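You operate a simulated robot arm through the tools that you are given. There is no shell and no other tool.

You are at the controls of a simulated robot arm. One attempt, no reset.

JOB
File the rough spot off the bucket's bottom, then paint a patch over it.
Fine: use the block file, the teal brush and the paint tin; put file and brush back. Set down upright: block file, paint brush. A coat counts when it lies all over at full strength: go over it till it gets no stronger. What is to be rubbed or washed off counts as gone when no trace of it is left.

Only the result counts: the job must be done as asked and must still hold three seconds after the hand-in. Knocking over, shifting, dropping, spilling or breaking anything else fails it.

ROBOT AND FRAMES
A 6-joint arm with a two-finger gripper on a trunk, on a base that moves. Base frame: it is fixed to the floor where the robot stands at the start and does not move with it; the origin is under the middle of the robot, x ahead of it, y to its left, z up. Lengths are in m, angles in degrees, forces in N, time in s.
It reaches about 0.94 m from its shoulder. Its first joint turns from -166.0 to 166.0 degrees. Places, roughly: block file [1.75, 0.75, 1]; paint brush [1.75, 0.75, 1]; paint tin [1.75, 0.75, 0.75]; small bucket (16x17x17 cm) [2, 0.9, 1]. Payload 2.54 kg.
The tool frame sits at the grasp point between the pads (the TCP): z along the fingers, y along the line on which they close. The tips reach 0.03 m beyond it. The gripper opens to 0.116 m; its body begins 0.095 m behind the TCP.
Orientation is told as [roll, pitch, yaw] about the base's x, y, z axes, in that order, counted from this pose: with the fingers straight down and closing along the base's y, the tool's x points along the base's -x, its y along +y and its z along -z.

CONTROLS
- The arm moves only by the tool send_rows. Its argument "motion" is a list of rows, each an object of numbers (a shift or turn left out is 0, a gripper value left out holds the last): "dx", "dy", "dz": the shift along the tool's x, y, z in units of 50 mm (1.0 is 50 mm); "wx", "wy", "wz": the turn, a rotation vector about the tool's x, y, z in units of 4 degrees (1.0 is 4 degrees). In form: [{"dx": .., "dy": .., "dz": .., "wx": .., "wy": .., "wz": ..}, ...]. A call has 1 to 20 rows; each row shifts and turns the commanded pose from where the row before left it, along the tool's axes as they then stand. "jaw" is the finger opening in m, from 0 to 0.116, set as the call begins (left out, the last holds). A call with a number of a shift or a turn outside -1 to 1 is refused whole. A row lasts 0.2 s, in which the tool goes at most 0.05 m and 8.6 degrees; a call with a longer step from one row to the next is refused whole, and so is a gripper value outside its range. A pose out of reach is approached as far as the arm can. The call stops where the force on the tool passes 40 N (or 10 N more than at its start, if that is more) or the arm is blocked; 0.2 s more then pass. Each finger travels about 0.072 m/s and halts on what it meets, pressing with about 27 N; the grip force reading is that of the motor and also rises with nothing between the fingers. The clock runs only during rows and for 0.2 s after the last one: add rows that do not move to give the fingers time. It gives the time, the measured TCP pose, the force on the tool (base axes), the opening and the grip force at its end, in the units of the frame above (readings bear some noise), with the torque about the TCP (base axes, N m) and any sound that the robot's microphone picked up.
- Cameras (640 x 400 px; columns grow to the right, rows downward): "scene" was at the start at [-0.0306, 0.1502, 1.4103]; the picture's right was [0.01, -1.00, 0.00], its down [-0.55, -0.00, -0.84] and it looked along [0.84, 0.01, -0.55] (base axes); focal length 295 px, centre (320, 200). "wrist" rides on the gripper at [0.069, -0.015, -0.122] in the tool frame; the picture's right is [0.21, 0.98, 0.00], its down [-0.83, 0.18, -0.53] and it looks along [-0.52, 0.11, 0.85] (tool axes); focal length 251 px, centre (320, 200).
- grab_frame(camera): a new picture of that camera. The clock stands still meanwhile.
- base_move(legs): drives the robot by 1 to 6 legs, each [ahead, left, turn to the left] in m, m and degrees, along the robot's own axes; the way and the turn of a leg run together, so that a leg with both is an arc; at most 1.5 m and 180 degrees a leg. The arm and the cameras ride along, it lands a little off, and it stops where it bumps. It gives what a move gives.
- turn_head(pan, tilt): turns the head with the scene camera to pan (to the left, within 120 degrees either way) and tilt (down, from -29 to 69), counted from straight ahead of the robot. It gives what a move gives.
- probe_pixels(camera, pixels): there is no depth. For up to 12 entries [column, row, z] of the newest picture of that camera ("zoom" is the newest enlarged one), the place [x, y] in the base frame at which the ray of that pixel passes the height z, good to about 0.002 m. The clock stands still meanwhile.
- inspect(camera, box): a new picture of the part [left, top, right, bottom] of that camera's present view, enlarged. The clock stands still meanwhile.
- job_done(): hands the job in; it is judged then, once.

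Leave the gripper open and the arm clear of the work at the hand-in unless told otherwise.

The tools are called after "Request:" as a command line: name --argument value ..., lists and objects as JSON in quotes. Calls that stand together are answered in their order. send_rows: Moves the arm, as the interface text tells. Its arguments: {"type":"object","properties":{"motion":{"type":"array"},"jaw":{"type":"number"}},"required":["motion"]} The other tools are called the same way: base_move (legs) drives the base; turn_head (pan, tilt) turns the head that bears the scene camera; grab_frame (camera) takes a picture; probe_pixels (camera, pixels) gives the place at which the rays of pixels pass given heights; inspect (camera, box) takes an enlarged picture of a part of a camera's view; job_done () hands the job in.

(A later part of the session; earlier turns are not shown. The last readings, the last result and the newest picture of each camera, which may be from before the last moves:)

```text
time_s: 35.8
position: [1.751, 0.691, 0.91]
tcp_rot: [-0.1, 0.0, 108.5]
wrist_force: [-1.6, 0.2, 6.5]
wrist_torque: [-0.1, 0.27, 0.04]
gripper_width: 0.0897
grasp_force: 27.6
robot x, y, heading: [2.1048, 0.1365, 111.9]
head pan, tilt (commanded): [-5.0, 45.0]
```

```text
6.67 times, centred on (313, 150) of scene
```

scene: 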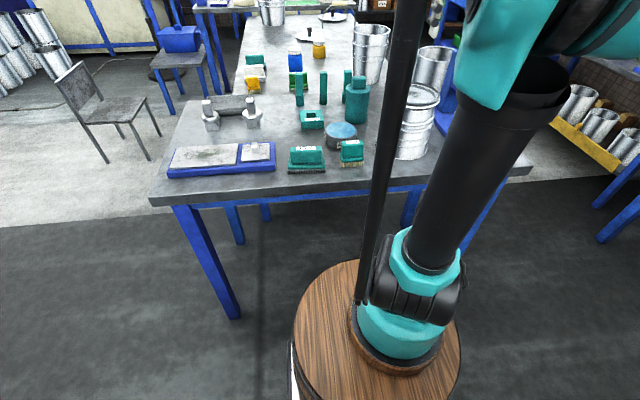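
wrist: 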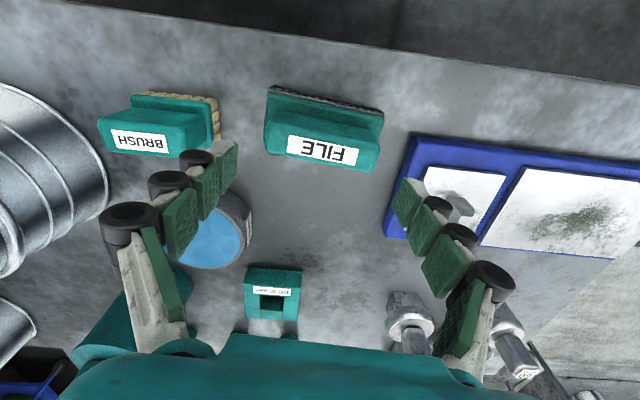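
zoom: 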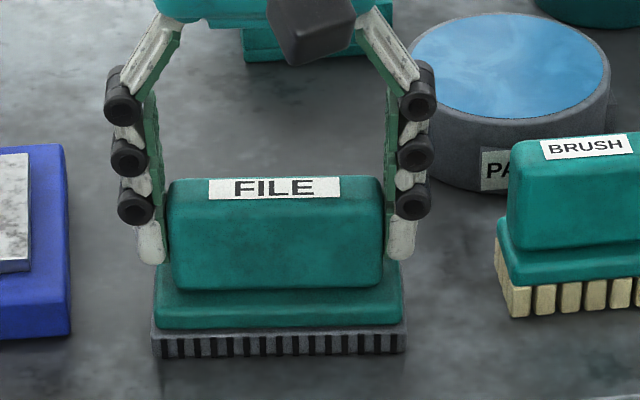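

Gripped at width 0.0897. I'll lift slowly and check that the file comes along straight.

Request:
send_rows --motion '[{"dz": -0.3}, {"dz": -0.6}, {"dz": -1}, {"dz": -1}, {"dz": -1}, {"dz": -0.6}, {}]'

Request:
grab_frame --camera "scene"

Request:
grab_frame --camera "wrist"

```text
time_s: 37.4
position: [1.7522, 0.6884, 1.1341]
tcp_rot: [0.0, 0.1, 108.5]
wrist_force: [-0.1, -0.1, -2.9]
wrist_torque: [-0.01, 0.02, 0.02]
gripper_width: 0.0893
grasp_force: 27.0
robot x, y, heading: [2.1045, 0.1436, 111.8]
head pan, tilt (commanded): [-5.0, 45.0]
```

```text
taken
```

scene: 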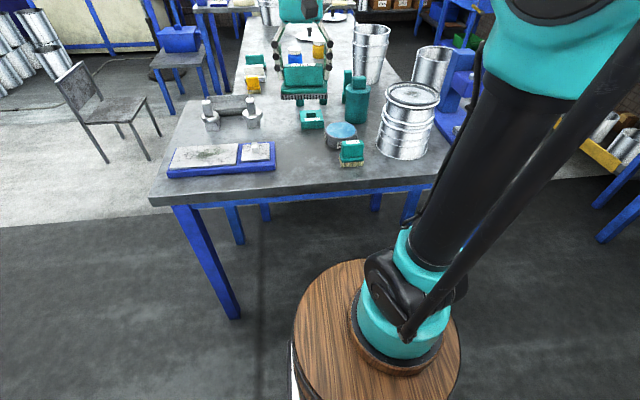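

```text
taken
```

wrist: 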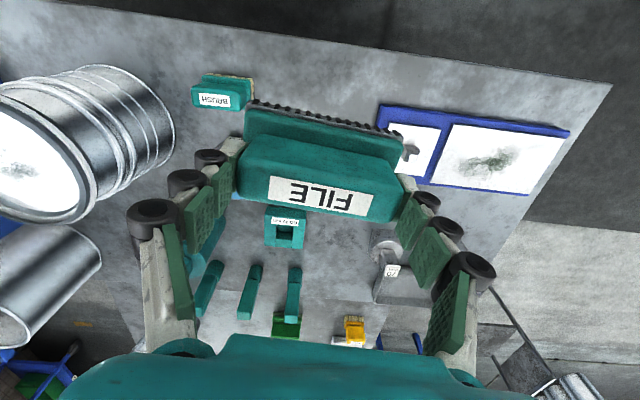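

The file came up straight. I'll measure its base precisely now, being close to the wrist camera.

Request:
inspect --camera "wrist" --box '[220, 80, 440, 217]'

```text
2.91 times, centred on (330, 148) of wrist
```

zoom: 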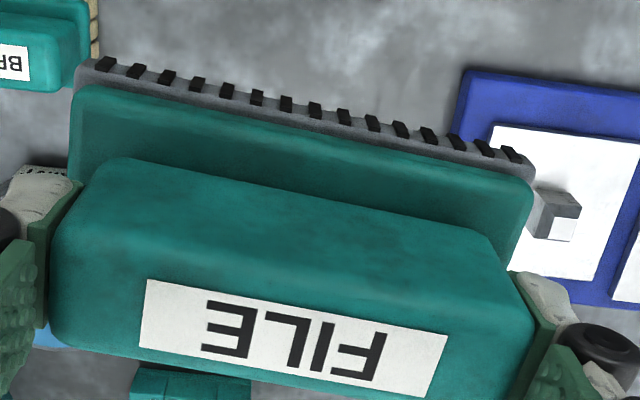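

Request:
probe_pixels --camera "zoom" --pixels '[[82, 60, 1.073], [536, 162, 1.073], [75, 90, 1.083], [533, 180, 1.083], [70, 165, 1.1], [510, 268, 1.1]]'

```text
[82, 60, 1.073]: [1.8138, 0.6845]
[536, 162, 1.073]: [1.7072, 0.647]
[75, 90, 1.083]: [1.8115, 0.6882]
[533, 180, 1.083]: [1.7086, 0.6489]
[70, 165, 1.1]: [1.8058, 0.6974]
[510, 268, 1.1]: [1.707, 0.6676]
```

File base ≈0.11×0.05. I'll carry it over the bucket's centre (≈(2.005,0.882)) at the same height.

Request:
send_rows --motion '[{"dx": -0.2585, "dy": -0.753}, {"dx": -0.2585, "dy": -0.753}, {"dx": -0.2585, "dy": -0.753}, {"dx": -0.2585, "dy": -0.753}, {"dx": -0.2585, "dy": -0.753}, {"dx": -0.2585, "dy": -0.753}, {"dx": -0.2585, "dy": -0.753}, {"dx": -0.2585, "dy": -0.753}, {}, {"dz": 0.4}, {}]'

Request:
grab_frame --camera "wrist"

Request:
grab_frame --camera "scene"

```text
time_s: 39.8
position: [2.0022, 0.8825, 1.1138]
tcp_rot: [0.0, 0.0, 108.6]
wrist_force: [0.5, -0.4, -2.6]
wrist_torque: [0.01, 0.02, -0.02]
gripper_width: 0.0891
grasp_force: 27.7
robot x, y, heading: [2.1008, 0.1396, 111.7]
head pan, tilt (commanded): [-5.0, 45.0]
```

```text
taken
```

wrist: 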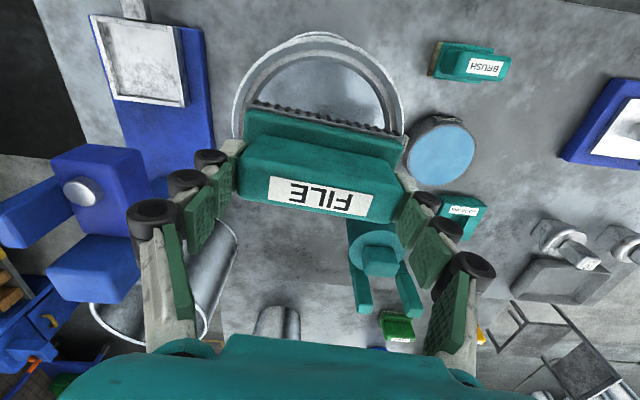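

```text
taken
```

scene: 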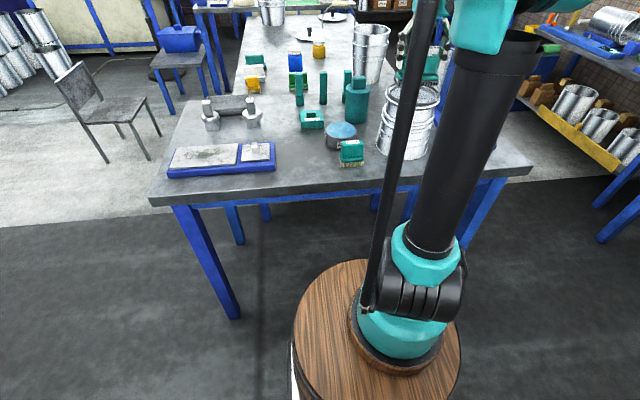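

I'll look closer in both views to check centring.

Request:
inspect --camera "wrist" --box '[220, 20, 420, 145]'

Request:
inspect --camera "scene" --box '[370, 40, 450, 120]'

```text
3.20 times, centred on (320, 82) of wrist
```

zoom: 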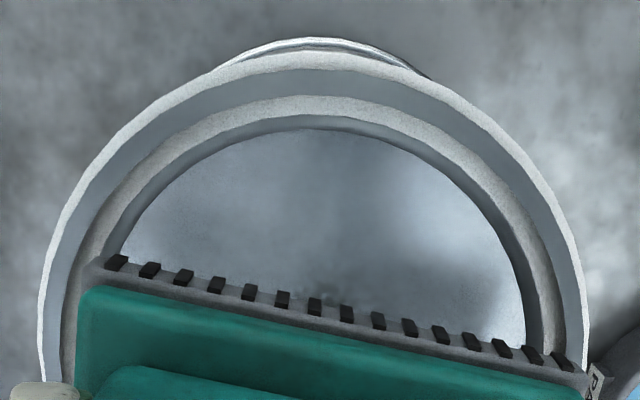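

```text
5.00 times, centred on (410, 80) of scene
```

zoom: 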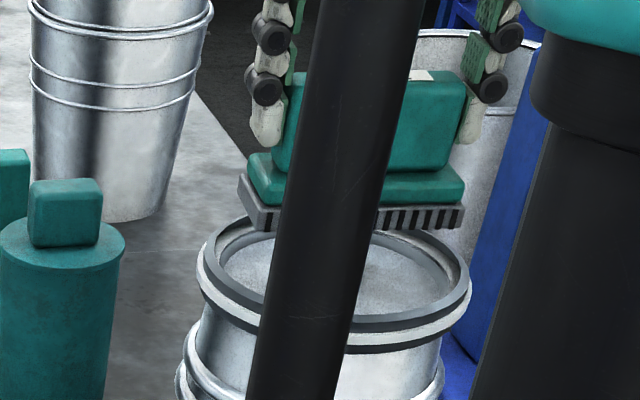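

Request:
probe_pixels --camera "zoom" --pixels '[[122, 262, 1.015], [180, 180, 1.015], [313, 130, 1.015], [450, 180, 1.015], [510, 250, 1.015], [527, 320, 1.015], [122, 262, 1.005], [313, 130, 1.005], [527, 320, 1.005], [92, 262, 1.053], [584, 372, 1.053]]'

```text
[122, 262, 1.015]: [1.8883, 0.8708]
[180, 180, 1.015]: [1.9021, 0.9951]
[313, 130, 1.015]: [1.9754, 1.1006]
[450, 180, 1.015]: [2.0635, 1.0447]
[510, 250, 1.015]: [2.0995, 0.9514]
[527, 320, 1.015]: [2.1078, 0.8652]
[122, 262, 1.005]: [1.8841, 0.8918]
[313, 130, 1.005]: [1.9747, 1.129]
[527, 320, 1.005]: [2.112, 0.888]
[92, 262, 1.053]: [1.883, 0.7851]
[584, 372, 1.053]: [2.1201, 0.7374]
```

That probed the scene zoom (the newest). I'll redo it on the wrist zoom.

Request:
inspect --camera "wrist" --box '[220, 20, 420, 145]'

Request:
probe_pixels --camera "zoom" --pixels '[[122, 262, 1.015], [180, 180, 1.015], [313, 130, 1.015], [450, 180, 1.015], [510, 250, 1.015], [527, 320, 1.015], [122, 262, 1.005], [313, 130, 1.005], [527, 320, 1.005], [92, 262, 1.053], [584, 372, 1.053]]'

```text
3.20 times, centred on (320, 82) of wrist
```

zoom: 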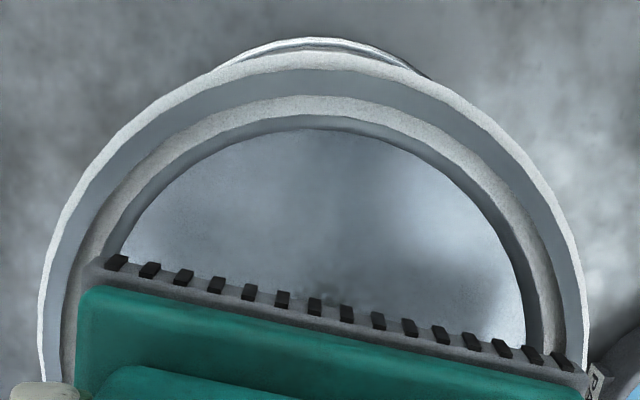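

```text
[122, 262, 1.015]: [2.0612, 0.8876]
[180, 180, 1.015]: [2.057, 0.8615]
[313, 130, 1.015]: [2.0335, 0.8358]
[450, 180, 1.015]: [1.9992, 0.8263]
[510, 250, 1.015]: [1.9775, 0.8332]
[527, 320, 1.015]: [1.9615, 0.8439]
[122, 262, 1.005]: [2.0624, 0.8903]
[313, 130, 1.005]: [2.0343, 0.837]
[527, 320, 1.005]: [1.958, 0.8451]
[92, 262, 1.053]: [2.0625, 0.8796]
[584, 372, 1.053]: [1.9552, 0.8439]
```

The disc circle fits centre ≈(2.003,0.886), R≈0.059; the file is centred on it within 2 mm. I'll lower in small steps and watch for contact.

Request:
send_rows --motion '[{"dz": 0.2}, {"dz": 0.2}, {}]'

Request:
send_rows --motion '[{"dz": 0.06}, {"dz": 0.06}]'

```text
time_s: 40.6
position: [2.0017, 0.8835, 1.094]
tcp_rot: [0.0, 0.0, 108.6]
wrist_force: [-0.1, 0.0, -3.0]
wrist_torque: [0.04, 0.02, 0.02]
gripper_width: 0.0895
grasp_force: 26.8
robot x, y, heading: [2.1016, 0.1398, 111.7]
head pan, tilt (commanded): [-5.0, 45.0]
```

```text
time_s: 41.2
position: [2.002, 0.8834, 1.0897]
tcp_rot: [0.0, 0.0, 108.6]
wrist_force: [0.3, -0.6, -3.5]
wrist_torque: [0.02, 0.02, 0.0]
gripper_width: 0.0896
grasp_force: 27.1
robot x, y, heading: [2.1007, 0.1418, 111.6]
head pan, tilt (commanded): [-5.0, 45.0]
```

No contact yet (bottom ≈1.028). I'll continue in 2 mm steps.

Request:
send_rows --motion '[{"dz": 0.04}, {"dz": 0.04}]'

Request:
send_rows --motion '[{"dz": 0.04}, {}]'

```text
time_s: 41.8
position: [2.0028, 0.8832, 1.0851]
tcp_rot: [0.1, 0.0, 108.7]
wrist_force: [-0.1, 0.1, -3.2]
wrist_torque: [-0.02, 0.02, -0.01]
gripper_width: 0.0895
grasp_force: 27.1
robot x, y, heading: [2.105, 0.1411, 111.6]
head pan, tilt (commanded): [-5.0, 45.0]
```

```text
time_s: 42.4
position: [2.0039, 0.8825, 1.0844]
tcp_rot: [-0.1, 0.0, 108.6]
wrist_force: [-1.4, 0.1, -2.3]
wrist_torque: [-0.04, -0.01, -0.01]
gripper_width: 0.0894
grasp_force: 27.2
robot x, y, heading: [2.1004, 0.1378, 111.9]
head pan, tilt (commanded): [-5.0, 45.0]
```

Request:
send_rows --motion '[{"dz": 0.04}, {}]'

Request:
send_rows --motion '[{"dz": 0.04}, {}]'

Request:
inspect --camera "wrist" --box '[220, 20, 420, 145]'

```text
time_s: 43.0
position: [2.0036, 0.8828, 1.0828]
tcp_rot: [0.0, 0.0, 108.6]
wrist_force: [-0.7, -0.1, -3.4]
wrist_torque: [-0.03, 0.0, 0.02]
gripper_width: 0.0894
grasp_force: 26.8
robot x, y, heading: [2.1036, 0.1415, 111.7]
head pan, tilt (commanded): [-5.0, 45.0]
```

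```text
time_s: 43.6
position: [2.0037, 0.8826, 1.0787]
tcp_rot: [0.0, 0.0, 108.5]
wrist_force: [0.1, 0.4, 0.2]
wrist_torque: [0.01, 0.11, 0.0]
gripper_width: 0.0896
grasp_force: 27.5
robot x, y, heading: [2.1037, 0.1438, 111.5]
head pan, tilt (commanded): [-5.0, 45.0]
```

```text
3.20 times, centred on (320, 82) of wrist
```

zoom: 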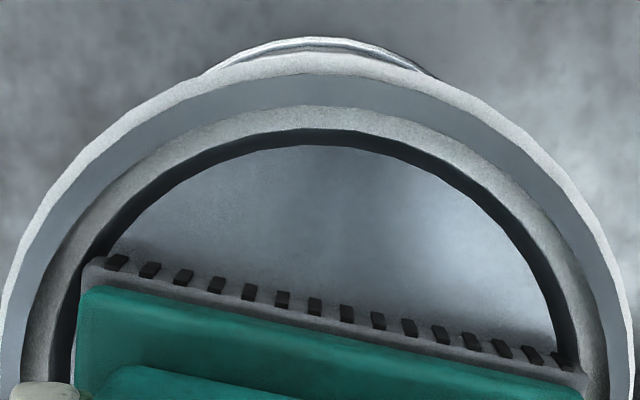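

The force changed by +3.3 N at TCP z≈1.079 (bottom ≈1.018), which matches the disc height, below the ring top. I'll press 2 mm more to see if it is firm.

Request:
send_rows --motion '[{"dz": 0.03}, {}]'

Request:
inspect --camera "scene" --box '[370, 60, 450, 120]'

```text
time_s: 44.2
position: [2.0038, 0.8815, 1.0793]
tcp_rot: [-0.1, 0.0, 108.6]
wrist_force: [-1.9, 5.6, 17.0]
wrist_torque: [0.12, 0.05, 0.05]
gripper_width: 0.0897
grasp_force: 27.8
robot x, y, heading: [2.1002, 0.1386, 111.7]
head pan, tilt (commanded): [-5.0, 45.0]
```

```text
6.67 times, centred on (410, 90) of scene
```

zoom: 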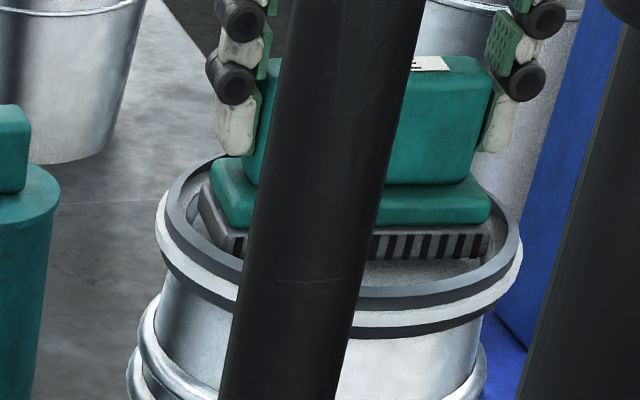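

It presses firmly (17 N) inside the ring: it is on the disc. I'll ease to about 8 N and rub by small turns about the vertical, watching side forces.

Request:
send_rows --motion '[{"dz": -0.012}, {"wz": 0.7}, {"wz": 0.7}, {"wz": 0.7}, {"wz": -0.7}, {"wz": -0.7}, {"wz": -0.7}, {"wz": -0.7}, {"wz": -0.7}, {"wz": -0.7}, {"wz": 0.7}, {"wz": 0.7}, {"wz": 0.7}]'

Request:
inspect --camera "wrist" --box '[220, 20, 420, 145]'

```text
time_s: 47.0
position: [2.0038, 0.8825, 1.0787]
tcp_rot: [0.1, 0.0, 108.6]
wrist_force: [-0.1, -0.2, 10.2]
wrist_torque: [0.0, 0.04, 0.29]
gripper_width: 0.0895
grasp_force: 26.8
robot x, y, heading: [2.1029, 0.1413, 111.8]
head pan, tilt (commanded): [-5.0, 45.0]
```

```text
3.20 times, centred on (320, 82) of wrist
```

zoom: 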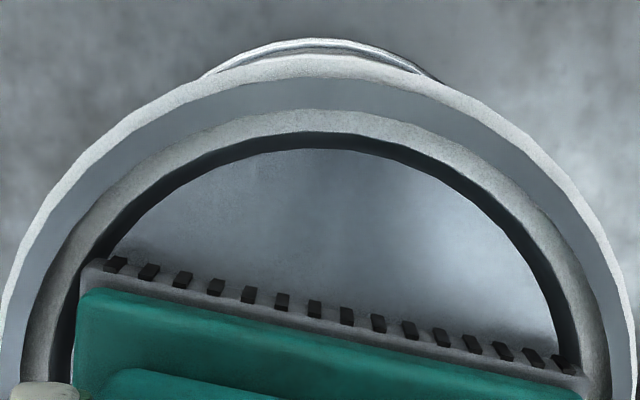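

No side force, only a rubbing torque of 0.29 N m: it slides freely. I'll do wider turning sweeps with small ±2 mm cross strokes.

Request:
send_rows --motion '[{"wz": 1, "dx": 0.04}, {"wz": 1, "dx": -0.04}, {"wz": 1, "dx": -0.04}, {"wz": 1, "dx": 0.04}, {"wz": 1, "dx": 0.04}, {"wz": 1, "dx": -0.04}, {"wz": 1, "dx": -0.04}, {"wz": 1, "dx": 0.04}, {"wz": -1, "dx": 0.04}, {"wz": -1, "dx": -0.04}, {"wz": -1, "dx": -0.04}, {"wz": -1, "dx": 0.04}, {"wz": -1, "dx": 0.04}, {"wz": -1, "dx": -0.04}, {"wz": -1, "dx": -0.04}, {"wz": -1, "dx": 0.04}]'

Request:
send_rows --motion '[{"wz": -1, "dx": 0.04}, {"wz": -1, "dx": -0.04}, {"wz": -1, "dx": -0.04}, {"wz": -1, "dx": 0.04}, {"wz": -1, "dx": 0.04}, {"wz": -1, "dx": -0.04}, {"wz": -1, "dx": -0.04}, {"wz": -1, "dx": 0.04}, {"wz": 1, "dx": 0.04}, {"wz": 1, "dx": -0.04}, {"wz": 1, "dx": -0.04}, {"wz": 1, "dx": 0.04}, {"wz": 1, "dx": 0.04}, {"wz": 1, "dx": -0.04}, {"wz": 1, "dx": -0.04}, {"wz": 1, "dx": 0.04}]'

Request:
inspect --camera "wrist" --box '[220, 20, 420, 145]'

```text
time_s: 50.4
position: [2.0024, 0.8825, 1.0779]
tcp_rot: [0.0, 0.0, 108.7]
wrist_force: [-0.2, 0.6, 12.1]
wrist_torque: [0.07, -0.16, -0.27]
gripper_width: 0.0897
grasp_force: 27.0
robot x, y, heading: [2.1031, 0.1407, 112.0]
head pan, tilt (commanded): [-5.0, 45.0]
```

```text
time_s: 53.8
position: [2.003, 0.8831, 1.0792]
tcp_rot: [0.0, 0.0, 108.4]
wrist_force: [0.1, -0.2, -3.2]
wrist_torque: [0.01, 0.01, 0.01]
gripper_width: 0.0895
grasp_force: 27.5
robot x, y, heading: [2.1013, 0.1406, 112.0]
head pan, tilt (commanded): [-5.0, 45.0]
```

```text
3.20 times, centred on (320, 82) of wrist
```

zoom: 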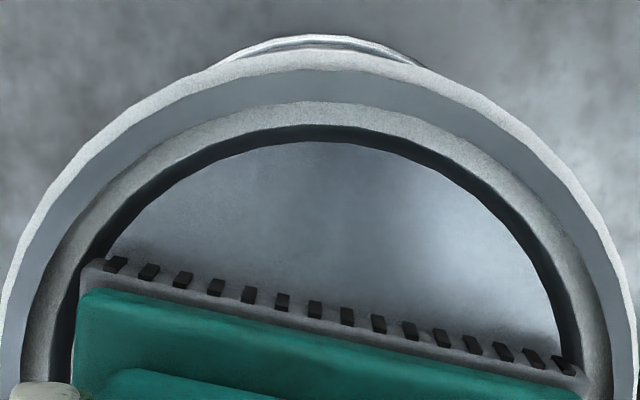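

The press force vanished (−3.2 N = file weight only), so contact was lost slightly. I'll lower 1 mm at a time to find it again.

Request:
send_rows --motion '[{"dz": 0.02}, {}]'

Request:
send_rows --motion '[{"dz": 0.02}, {}]'

```text
time_s: 54.4
position: [2.0048, 0.8824, 1.0777]
tcp_rot: [0.1, 0.0, 108.6]
wrist_force: [1.2, 1.9, 13.8]
wrist_torque: [-0.02, 0.05, -0.19]
gripper_width: 0.0893
grasp_force: 26.9
robot x, y, heading: [2.1017, 0.1387, 111.7]
head pan, tilt (commanded): [-5.0, 45.0]
```

```text
time_s: 55.0
position: [2.0019, 0.8823, 1.0762]
tcp_rot: [0.0, 0.0, 108.6]
wrist_force: [-1.3, 4.7, 17.7]
wrist_torque: [0.11, 0.02, 0.01]
gripper_width: 0.0898
grasp_force: 26.7
robot x, y, heading: [2.1038, 0.1423, 111.6]
head pan, tilt (commanded): [-5.0, 45.0]
```

Contact is back at ~18 N. I'll run another pair of sweeps, then lift and look at the spot.

Request:
send_rows --motion '[{"wz": 1, "dx": 0.04}, {"wz": 1, "dx": -0.04}, {"wz": 1, "dx": -0.04}, {"wz": 1, "dx": 0.04}, {"wz": 1, "dx": 0.04}, {"wz": 1, "dx": -0.04}, {"wz": 1, "dx": -0.04}, {"wz": 1, "dx": 0.04}, {"wz": -1, "dx": 0.04}, {"wz": -1, "dx": -0.04}, {"wz": -1, "dx": -0.04}, {"wz": -1, "dx": 0.04}, {"wz": -1, "dx": 0.04}, {"wz": -1, "dx": -0.04}, {"wz": -1, "dx": -0.04}, {"wz": -1, "dx": 0.04}]'

Request:
send_rows --motion '[{"wz": -1, "dx": 0.04}, {"wz": -1, "dx": -0.04}, {"wz": -1, "dx": -0.04}, {"wz": -1, "dx": 0.04}, {"wz": -1, "dx": 0.04}, {"wz": -1, "dx": -0.04}, {"wz": -1, "dx": -0.04}, {"wz": -1, "dx": 0.04}, {"wz": 1, "dx": 0.04}, {"wz": 1, "dx": -0.04}, {"wz": 1, "dx": -0.04}, {"wz": 1, "dx": 0.04}, {"wz": 1, "dx": 0.04}, {"wz": 1, "dx": -0.04}, {"wz": 1, "dx": -0.04}, {"wz": 1, "dx": 0.04}]'

```text
time_s: 58.4
position: [2.0024, 0.8839, 1.0769]
tcp_rot: [0.0, 0.0, 108.7]
wrist_force: [-1.0, 2.3, 2.3]
wrist_torque: [0.06, 0.2, -0.07]
gripper_width: 0.0894
grasp_force: 27.3
robot x, y, heading: [2.1024, 0.1397, 112.0]
head pan, tilt (commanded): [-5.0, 45.0]
```

```text
time_s: 61.8
position: [2.0035, 0.8822, 1.0765]
tcp_rot: [0.0, 0.0, 108.5]
wrist_force: [0.2, 0.0, -2.2]
wrist_torque: [0.04, 0.01, -0.02]
gripper_width: 0.0893
grasp_force: 27.3
robot x, y, heading: [2.0993, 0.1405, 111.9]
head pan, tilt (commanded): [-5.0, 45.0]
```

The press slipped away again (the file slides up a little in the grip). I'll lift, move aside and look at the spot.

Request:
send_rows --motion '[{"dz": -0.5}, {"dz": -0.8}, {"dy": 0.9}, {"dy": 0.9}, {"dy": 0.9}, {"dy": 0.9}, {}]'

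Request:
inspect --camera "scene" --box '[360, 70, 460, 132]'

Request:
grab_frame --camera "wrist"

```text
time_s: 63.4
position: [1.8335, 0.8276, 1.1417]
tcp_rot: [-0.1, 0.0, 108.7]
wrist_force: [0.2, 0.2, -2.3]
wrist_torque: [0.03, -0.04, 0.0]
gripper_width: 0.0893
grasp_force: 27.3
robot x, y, heading: [2.1009, 0.1383, 111.7]
head pan, tilt (commanded): [-5.0, 45.0]
```

```text
6.40 times, centred on (410, 101) of scene
```

zoom: 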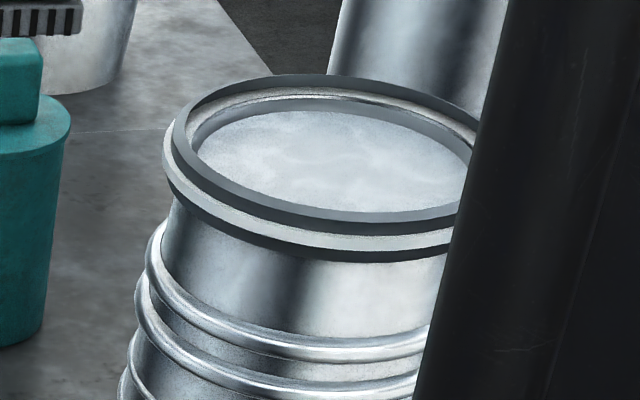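

```text
taken
```

wrist: 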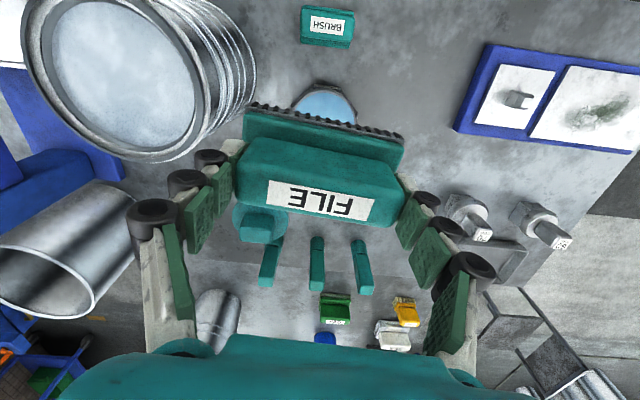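

The dark spot seems to be gone. I'll enlarge the bucket bottom strongly to check for traces.

Request:
inspect --camera "wrist" --box '[30, 5, 230, 155]'

Request:
inspect --camera "scene" --box '[386, 82, 438, 115]'

```text
2.67 times, centred on (130, 80) of wrist
```

zoom: 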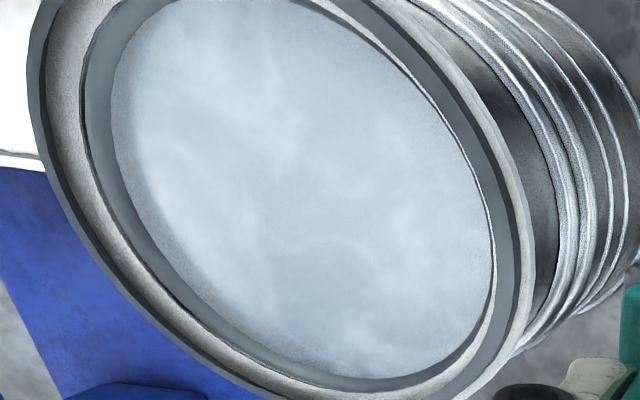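

```text
12.12 times, centred on (412, 98) of scene
```

zoom: 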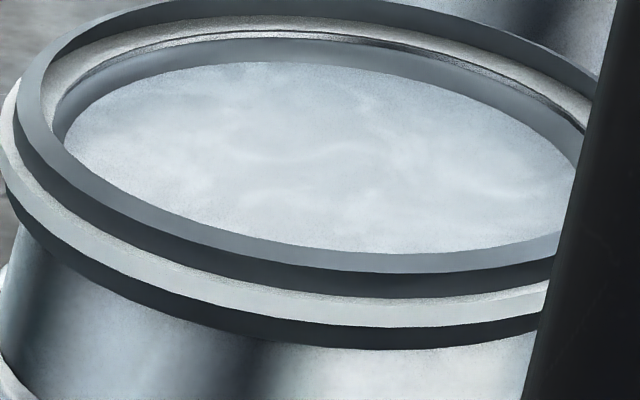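

Request:
inspect --camera "wrist" --box '[80, 30, 200, 130]'

```text
4.00 times, centred on (140, 80) of wrist
```

zoom: 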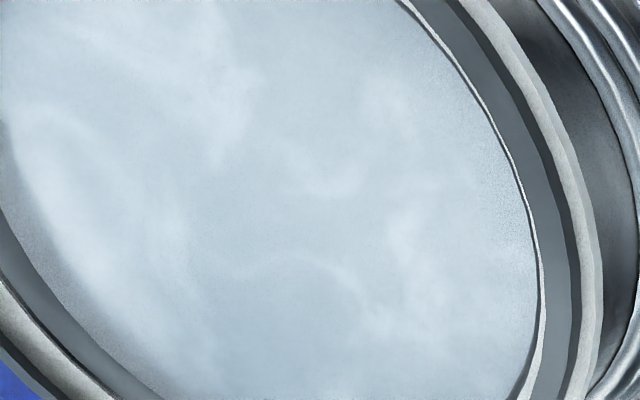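

It looks clean. For safety against faint leftovers I'll do one more pass with the file turned about 48° so that every edge of the spot is covered.

Request:
send_rows --motion '[{"dy": -0.9}, {"dy": -0.9}, {"dy": -0.9}, {"dy": -0.9}, {"wz": 1}, {"wz": 1}, {"wz": 1}, {"wz": 1}, {"wz": 1}, {"wz": 1}, {"wz": 1}, {"wz": 1}, {"wz": 1}, {"wz": 1}, {"wz": 1}, {"wz": 1}, {}]'

Request:
grab_frame --camera "wrist"

Request:
inspect --camera "wrist" --box '[220, 20, 420, 145]'

```text
time_s: 67.0
position: [2.0041, 0.8833, 1.1413]
tcp_rot: [-0.1, 0.0, 60.6]
wrist_force: [0.0, -0.4, -3.2]
wrist_torque: [-0.01, 0.01, 0.0]
gripper_width: 0.0894
grasp_force: 26.7
robot x, y, heading: [2.1034, 0.1393, 111.9]
head pan, tilt (commanded): [-5.0, 45.0]
```

```text
taken
```

wrist: 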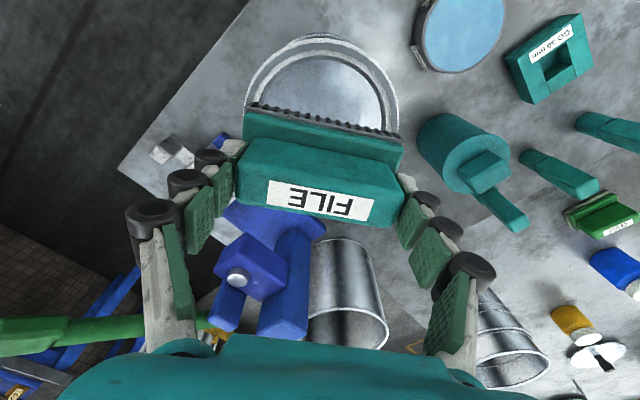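

```text
3.20 times, centred on (320, 82) of wrist
```

zoom: 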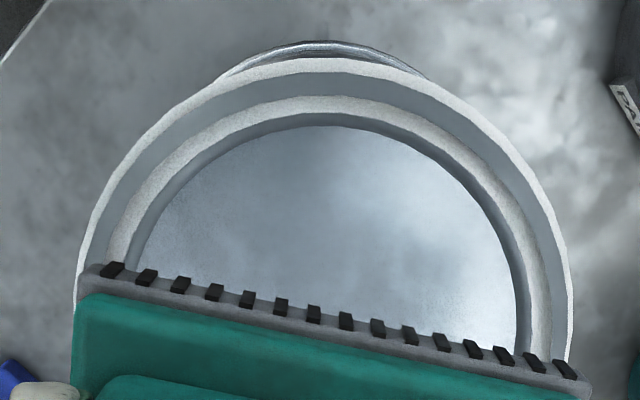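

Request:
probe_pixels --camera "zoom" --pixels '[[136, 262, 1.018], [190, 176, 1.018], [318, 127, 1.018], [440, 170, 1.018], [497, 250, 1.018], [516, 320, 1.018], [92, 264, 1.083], [590, 382, 1.083]]'

```text
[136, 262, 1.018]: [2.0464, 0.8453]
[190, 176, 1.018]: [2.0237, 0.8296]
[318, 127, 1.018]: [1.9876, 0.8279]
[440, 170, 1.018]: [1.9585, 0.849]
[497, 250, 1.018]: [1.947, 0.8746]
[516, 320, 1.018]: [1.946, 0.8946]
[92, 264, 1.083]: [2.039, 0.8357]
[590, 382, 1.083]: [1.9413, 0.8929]
```

Disc centre fits (2.003,0.884); the file is centred. Lowering now.

Request:
send_rows --motion '[{"dz": 0.4}, {"dz": 0.4}, {"dz": 0.3}, {"dz": 0.1}, {}]'

Request:
send_rows --motion '[{"dz": 0.06}, {"dz": 0.04}, {}]'

```text
time_s: 68.2
position: [2.0032, 0.8838, 1.0802]
tcp_rot: [0.1, 0.0, 60.5]
wrist_force: [-0.1, 0.4, -2.9]
wrist_torque: [-0.04, 0.0, 0.02]
gripper_width: 0.0894
grasp_force: 27.1
robot x, y, heading: [2.1032, 0.1416, 111.6]
head pan, tilt (commanded): [-5.0, 45.0]
```

```text
time_s: 69.0
position: [2.0031, 0.8823, 1.0761]
tcp_rot: [0.0, 0.0, 60.6]
wrist_force: [-0.2, 0.3, -2.4]
wrist_torque: [0.02, 0.0, 0.01]
gripper_width: 0.089
grasp_force: 27.0
robot x, y, heading: [2.0999, 0.1353, 111.8]
head pan, tilt (commanded): [-5.0, 45.0]
```

Request:
send_rows --motion '[{"dz": 0.03}, {}]'

Request:
send_rows --motion '[{"dz": 0.01}, {}]'

```text
time_s: 69.6
position: [2.0035, 0.8829, 1.0756]
tcp_rot: [-0.1, -0.1, 60.5]
wrist_force: [-4.8, 3.5, 18.1]
wrist_torque: [0.13, 0.21, 0.08]
gripper_width: 0.0898
grasp_force: 26.7
robot x, y, heading: [2.0996, 0.1458, 111.8]
head pan, tilt (commanded): [-5.0, 45.0]
```

```text
time_s: 70.2
position: [2.0042, 0.8824, 1.0747]
tcp_rot: [-0.1, -0.1, 60.6]
wrist_force: [-6.1, 4.4, 17.7]
wrist_torque: [0.13, 0.27, 0.01]
gripper_width: 0.0896
grasp_force: 27.3
robot x, y, heading: [2.1038, 0.139, 111.8]
head pan, tilt (commanded): [-5.0, 45.0]
```

Request:
send_rows --motion '[{"dz": -0.006}, {"wz": 1, "dx": 0.04}, {"wz": 1, "dx": -0.04}, {"wz": 1, "dx": -0.04}, {"wz": 1, "dx": 0.04}, {"wz": -1, "dx": 0.04}, {"wz": -1, "dx": -0.04}, {"wz": -1, "dx": -0.04}, {"wz": -1, "dx": 0.04}, {"wz": -1, "dx": 0.04, "dz": 0.01}, {"wz": -1, "dx": -0.04}, {"wz": -1, "dx": -0.04}, {"wz": -1, "dx": 0.04}, {"wz": 1, "dx": 0.04}, {"wz": 1, "dx": -0.04}, {"wz": 1, "dx": -0.04}, {"wz": 1, "dx": 0.04}]'

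Request:
send_rows --motion '[{"dz": 0.01}, {"wz": 1, "dx": 0.04}, {"wz": 1, "dx": -0.04}, {"wz": 1, "dx": -0.04}, {"wz": 1, "dx": 0.04}, {"wz": -1, "dx": 0.04}, {"wz": -1, "dx": -0.04}, {"wz": -1, "dx": -0.04}, {"wz": -1, "dx": 0.04}, {"wz": -1, "dx": 0.04}, {"wz": -1, "dx": -0.04}, {"wz": -1, "dx": -0.04}, {"wz": -1, "dx": 0.04}, {"wz": 1, "dx": 0.04}, {"wz": 1, "dx": -0.04}, {"wz": 1, "dx": -0.04}, {"wz": 1, "dx": 0.04}]'

```text
time_s: 73.8
position: [2.0026, 0.8825, 1.0734]
tcp_rot: [0.0, 0.0, 60.7]
wrist_force: [-1.4, -0.5, 8.1]
wrist_torque: [0.13, 0.31, 0.26]
gripper_width: 0.0897
grasp_force: 27.0
robot x, y, heading: [2.1035, 0.139, 111.7]
head pan, tilt (commanded): [-5.0, 45.0]
```

```text
time_s: 77.4
position: [2.0037, 0.8827, 1.0752]
tcp_rot: [0.0, 0.0, 60.6]
wrist_force: [0.0, 0.1, -3.4]
wrist_torque: [0.01, -0.02, 0.01]
gripper_width: 0.0893
grasp_force: 27.2
robot x, y, heading: [2.1017, 0.1391, 111.7]
head pan, tilt (commanded): [-5.0, 45.0]
```

Pass done. I'll lift, turn back, move aside towards the file's home and look at the bucket bottom again.

Request:
send_rows --motion '[{"dz": -0.5}, {"dz": -0.85}, {"wz": -1}, {"wz": -1}, {"wz": -1}, {"wz": -1}, {"wz": -1}, {"wz": -1}, {"wz": -1}, {"wz": -1}, {"wz": -1}, {"wz": -1}, {"wz": -1}, {"wz": -1}, {"dy": 0.9}, {"dy": 0.9}, {"dy": 0.9}, {"dy": 0.9}, {}]'

Request:
inspect --camera "wrist" --box '[30, 5, 230, 155]'

Request:
inspect --camera "scene" --box '[386, 82, 438, 115]'

```text
time_s: 81.4
position: [1.831, 0.8281, 1.1397]
tcp_rot: [0.0, 0.1, 108.5]
wrist_force: [-0.5, 1.0, -2.4]
wrist_torque: [0.01, 0.0, 0.0]
gripper_width: 0.0892
grasp_force: 27.3
robot x, y, heading: [2.103, 0.1458, 112.2]
head pan, tilt (commanded): [-5.0, 45.0]
```

```text
2.67 times, centred on (130, 80) of wrist
```

zoom: 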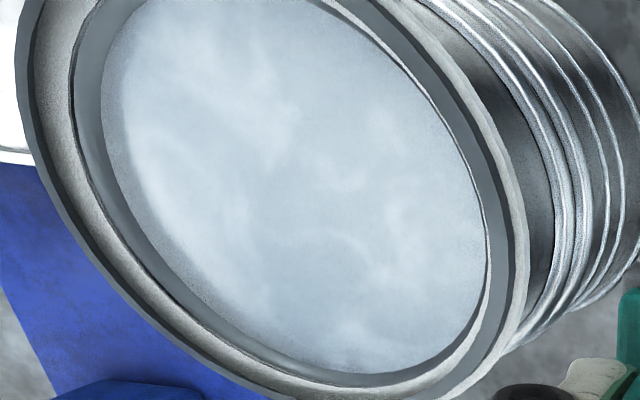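

```text
12.12 times, centred on (412, 98) of scene
```

zoom: 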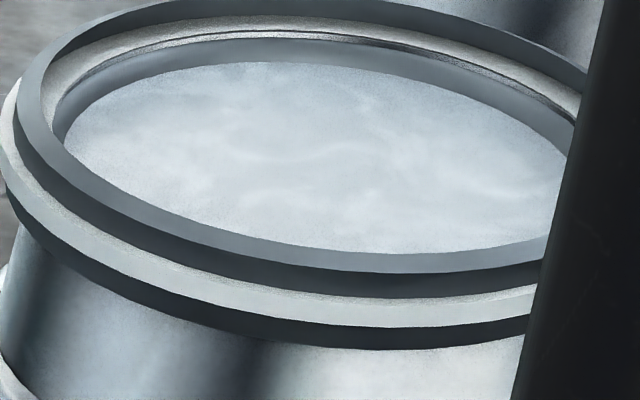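

The bottom is clean and the bucket hasn't moved. I'll carry the file back over its home (1.751,0.691) and check that it hangs straight.

Request:
send_rows --motion '[{"dx": 0.5225, "dy": 0.597}, {"dx": 0.5225, "dy": 0.597}, {"dx": 0.5225, "dy": 0.597}, {"dx": 0.5225, "dy": 0.597}, {}, {"dz": 0.9}, {"dz": 0.9}, {"dz": 0.9}, {"dz": 0.9}, {}]'

Request:
inspect --camera "scene" --box '[265, 100, 393, 180]'

Request:
grab_frame --camera "wrist"

```text
time_s: 83.6
position: [1.7528, 0.6886, 0.9623]
tcp_rot: [0.0, -0.1, 108.6]
wrist_force: [0.5, 0.2, -2.9]
wrist_torque: [-0.01, 0.01, 0.0]
gripper_width: 0.0892
grasp_force: 27.0
robot x, y, heading: [2.104, 0.1371, 112.0]
head pan, tilt (commanded): [-5.0, 45.0]
```

```text
5.00 times, centred on (329, 140) of scene
```

zoom: 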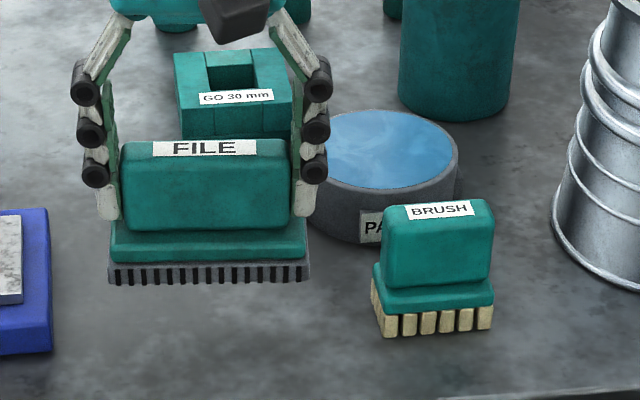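

```text
taken
```

wrist: 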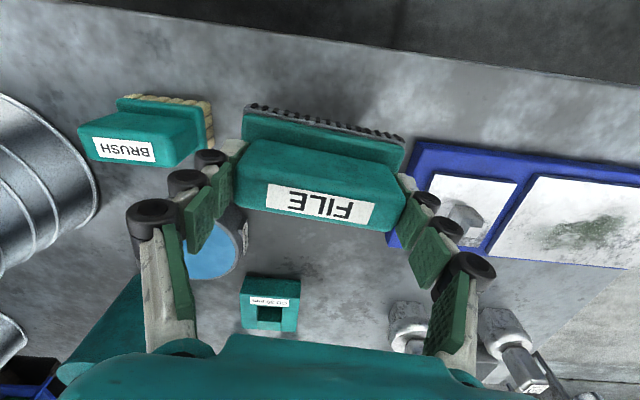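

Hanging straight. I'll lower it in steps until it touches the table (expected at TCP z≈0.905).

Request:
send_rows --motion '[{"dz": 0.4, "dx": -0.03}, {"dz": 0.4}, {"dz": 0.22}, {}]'

Request:
send_rows --motion '[{"dz": 0.04}, {}]'

Request:
send_rows --motion '[{"dz": 0.03}, {}]'

```text
time_s: 84.6
position: [1.754, 0.6916, 0.9097]
tcp_rot: [0.0, 0.1, 108.6]
wrist_force: [0.5, -0.3, -2.2]
wrist_torque: [0.0, -0.03, 0.03]
gripper_width: 0.0892
grasp_force: 27.3
robot x, y, heading: [2.1034, 0.1462, 111.7]
head pan, tilt (commanded): [-5.0, 45.0]
```

```text
time_s: 85.2
position: [1.7534, 0.6904, 0.9067]
tcp_rot: [0.0, 0.0, 108.6]
wrist_force: [0.3, 0.5, -2.4]
wrist_torque: [0.02, 0.01, 0.02]
gripper_width: 0.0894
grasp_force: 26.6
robot x, y, heading: [2.1018, 0.1411, 112.0]
head pan, tilt (commanded): [-5.0, 45.0]
```

```text
time_s: 85.8
position: [1.7527, 0.6918, 0.9063]
tcp_rot: [-0.1, 0.0, 108.6]
wrist_force: [0.5, -0.6, -3.1]
wrist_torque: [-0.01, 0.02, 0.02]
gripper_width: 0.0896
grasp_force: 26.4
robot x, y, heading: [2.1009, 0.1398, 111.7]
head pan, tilt (commanded): [-5.0, 45.0]
```

Request:
send_rows --motion '[{"dz": 0.03}, {}]'

Request:
send_rows --motion '[{"dz": 0.03}, {}]'

Request:
inspect --camera "scene" --box '[265, 120, 361, 180]'

```text
time_s: 86.4
position: [1.753, 0.6902, 0.9053]
tcp_rot: [0.0, 0.0, 108.5]
wrist_force: [0.5, -0.5, -3.2]
wrist_torque: [-0.02, 0.03, 0.02]
gripper_width: 0.0895
grasp_force: 26.7
robot x, y, heading: [2.1005, 0.1389, 111.9]
head pan, tilt (commanded): [-5.0, 45.0]
```

```text
time_s: 87.0
position: [1.7535, 0.6913, 0.9041]
tcp_rot: [-0.1, 0.1, 108.6]
wrist_force: [1.9, 1.5, 12.4]
wrist_torque: [-0.06, 0.1, 0.02]
gripper_width: 0.0893
grasp_force: 26.1
robot x, y, heading: [2.1049, 0.1403, 111.6]
head pan, tilt (commanded): [-5.0, 45.0]
```

```text
6.67 times, centred on (313, 150) of scene
```

zoom: 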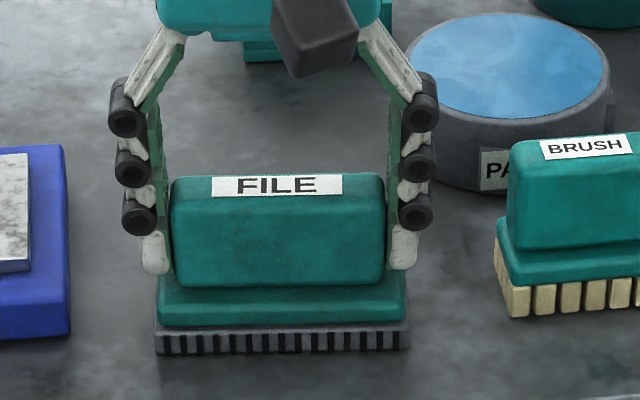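

The file is on the table at its original place (12 N touch). I'll ease up a touch, open and rise.

Request:
send_rows --motion '[{"dz": -0.01}, {}, {}, {}]' --jaw 0.104

Request:
send_rows --motion '[{"dz": -0.3}, {"dz": -0.6}, {"dz": -1}, {"dz": -0.8}, {}]'

Request:
inspect --camera "scene" --box '[265, 100, 393, 180]'

Request:
grab_frame --camera "wrist"

```text
time_s: 88.0
position: [1.753, 0.6908, 0.9041]
tcp_rot: [0.0, 0.0, 108.6]
wrist_force: [0.6, -0.8, 0.1]
wrist_torque: [0.01, 0.01, -0.05]
gripper_width: 0.1039
grasp_force: 0.1
robot x, y, heading: [2.1019, 0.1405, 111.5]
head pan, tilt (commanded): [-5.0, 45.0]
```

```text
time_s: 89.2
position: [1.7526, 0.6899, 1.039]
tcp_rot: [0.0, 0.0, 108.5]
wrist_force: [1.3, 0.4, 0.5]
wrist_torque: [0.01, 0.01, 0.01]
gripper_width: 0.1041
grasp_force: 0.1
robot x, y, heading: [2.1003, 0.1422, 111.7]
head pan, tilt (commanded): [-5.0, 45.0]
```

```text
5.00 times, centred on (329, 140) of scene
```

zoom: 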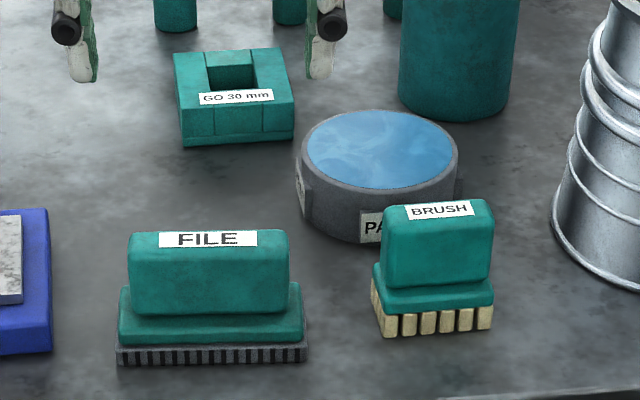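

```text
taken
```

wrist: 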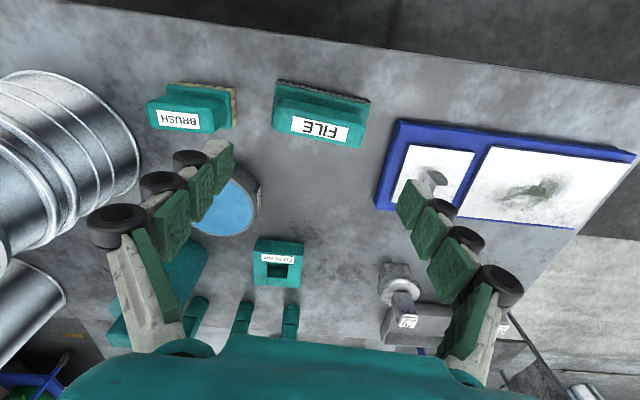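

File stands upright at home. Next the brush: I'll also measure the tin in the scene zoom (rim left (303,150), right (459,153), top (380,108), bottom (378,190)).

Request:
inspect --camera "scene" --box '[316, 115, 380, 175]'

```text
6.67 times, centred on (348, 145) of scene
```

zoom: 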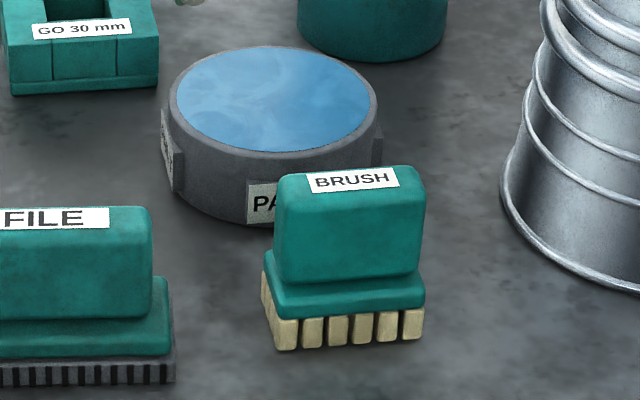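

Request:
probe_pixels --camera "zoom" --pixels '[[167, 100, 0.89], [379, 105, 0.89], [275, 46, 0.89], [272, 158, 0.89], [176, 98, 0.89], [371, 103, 0.89], [275, 50, 0.89], [272, 151, 0.89], [165, 170, 0.85], [240, 225, 0.85], [278, 350, 0.85], [424, 338, 0.85]]'

```text
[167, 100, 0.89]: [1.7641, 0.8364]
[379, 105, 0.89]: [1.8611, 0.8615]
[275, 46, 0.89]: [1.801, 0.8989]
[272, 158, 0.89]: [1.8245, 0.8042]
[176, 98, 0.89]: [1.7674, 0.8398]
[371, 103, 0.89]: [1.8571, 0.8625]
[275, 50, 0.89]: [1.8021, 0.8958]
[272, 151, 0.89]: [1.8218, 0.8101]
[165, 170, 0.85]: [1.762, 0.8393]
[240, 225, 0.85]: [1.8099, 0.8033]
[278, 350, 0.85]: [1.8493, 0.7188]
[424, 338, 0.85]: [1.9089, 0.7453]
```

Tin: centre (1.8125,0.851), top z≈0.89, paint radius ≈0.045. Brush: centre ≈(1.8715,0.7505), yaw ≈25.5°. I'll move over the brush with jaw 0.080, turn to yaw 115.5 and go down to z≈0.96 to check.

Request:
send_rows --motion '[{"dx": -0.132, "dy": -0.88}, {"dx": -0.132, "dy": -0.88}, {"dx": -0.132, "dy": -0.88}, {"wz": -0.875}, {"wz": -0.875}, {"dz": 0.7}, {"dz": 0.7}, {}]' --jaw 0.08

Request:
inspect --camera "scene" --box '[300, 105, 396, 180]'

Request:
inspect --camera "wrist" --box '[180, 60, 460, 260]'

```text
time_s: 91.0
position: [1.8727, 0.7522, 0.9684]
tcp_rot: [0.0, 0.0, 115.6]
wrist_force: [-0.5, 0.0, 0.4]
wrist_torque: [-0.01, 0.02, 0.01]
gripper_width: 0.08
grasp_force: 0.0
robot x, y, heading: [2.1029, 0.1417, 111.8]
head pan, tilt (commanded): [-5.0, 45.0]
```

```text
5.33 times, centred on (348, 142) of scene
```

zoom: 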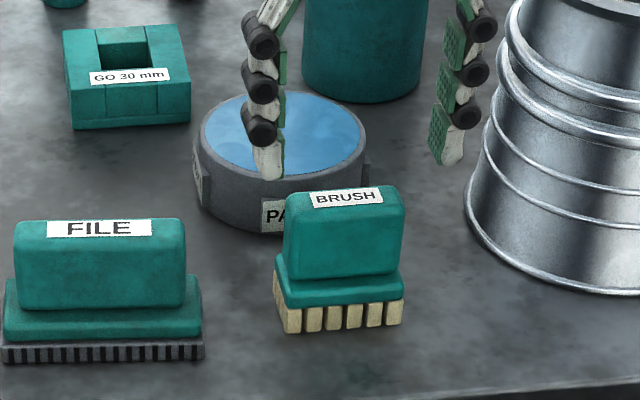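

```text
2.00 times, centred on (320, 160) of wrist
```

zoom: 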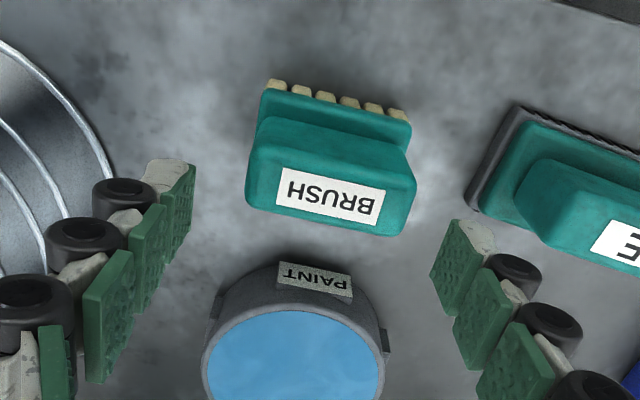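

The brush is about 4 mm off toward +tool-y in both views. I'll shift dy +4 mm, lower to z≈0.92 and check again.

Request:
send_rows --motion '[{"dy": 0.08}, {"dz": 0.4}, {"dz": 0.4}, {"dz": 0.16}, {}]'

Request:
inspect --camera "scene" --box '[300, 105, 396, 180]'

Request:
inspect --camera "wrist" --box '[180, 90, 460, 290]'

```text
time_s: 92.2
position: [1.8683, 0.7504, 0.9215]
tcp_rot: [0.1, 0.1, 115.7]
wrist_force: [0.5, 1.0, -0.1]
wrist_torque: [0.02, 0.0, -0.01]
gripper_width: 0.0799
grasp_force: 0.1
robot x, y, heading: [2.1038, 0.1418, 111.8]
head pan, tilt (commanded): [-5.0, 45.0]
```

```text
5.33 times, centred on (348, 142) of scene
```

zoom: 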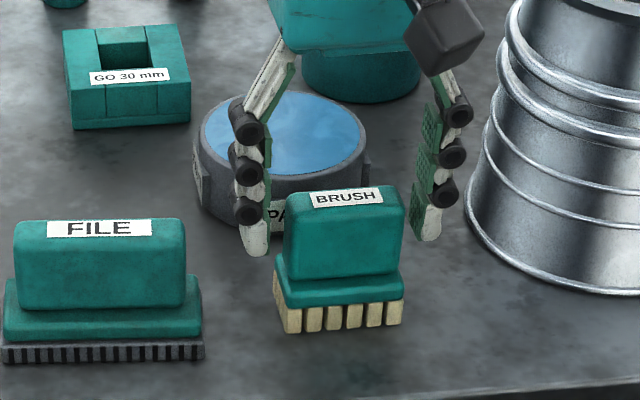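

```text
2.00 times, centred on (320, 190) of wrist
```

zoom: 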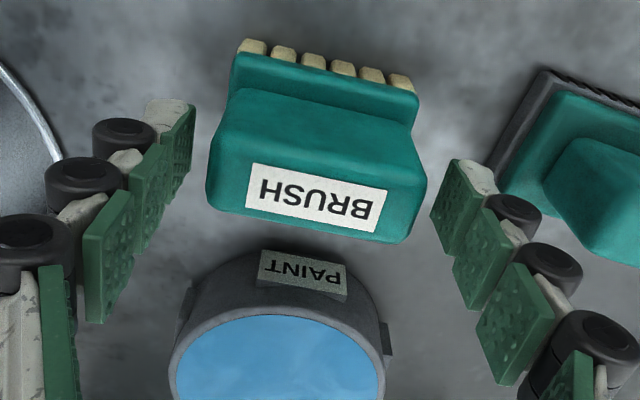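

Centred now (gaps 15 and 10 px). Lower 15 mm and close.

Request:
send_rows --motion '[{"dz": 0.15}, {"dz": 0.15}, {}]'

Request:
send_rows --motion '[{}, {}, {}, {}]' --jaw 0.03

Request:
inspect --camera "scene" --box '[300, 105, 396, 180]'

```text
time_s: 93.0
position: [1.868, 0.7496, 0.9063]
tcp_rot: [0.0, 0.0, 115.6]
wrist_force: [-1.1, -0.3, -0.3]
wrist_torque: [-0.03, 0.04, -0.04]
gripper_width: 0.0799
grasp_force: 0.0
robot x, y, heading: [2.1019, 0.1448, 111.7]
head pan, tilt (commanded): [-5.0, 45.0]
```

```text
time_s: 94.0
position: [1.8666, 0.7482, 0.907]
tcp_rot: [0.0, 0.0, 115.5]
wrist_force: [0.2, 1.6, 5.3]
wrist_torque: [-0.05, 0.07, 0.01]
gripper_width: 0.0609
grasp_force: 26.9
robot x, y, heading: [2.1005, 0.1396, 111.7]
head pan, tilt (commanded): [-5.0, 45.0]
```

```text
5.33 times, centred on (348, 142) of scene
```

zoom: 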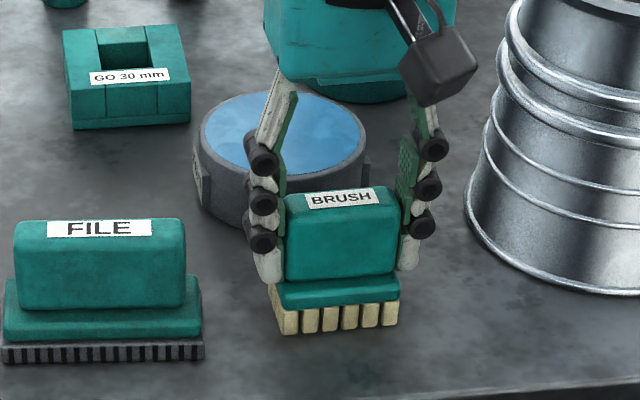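

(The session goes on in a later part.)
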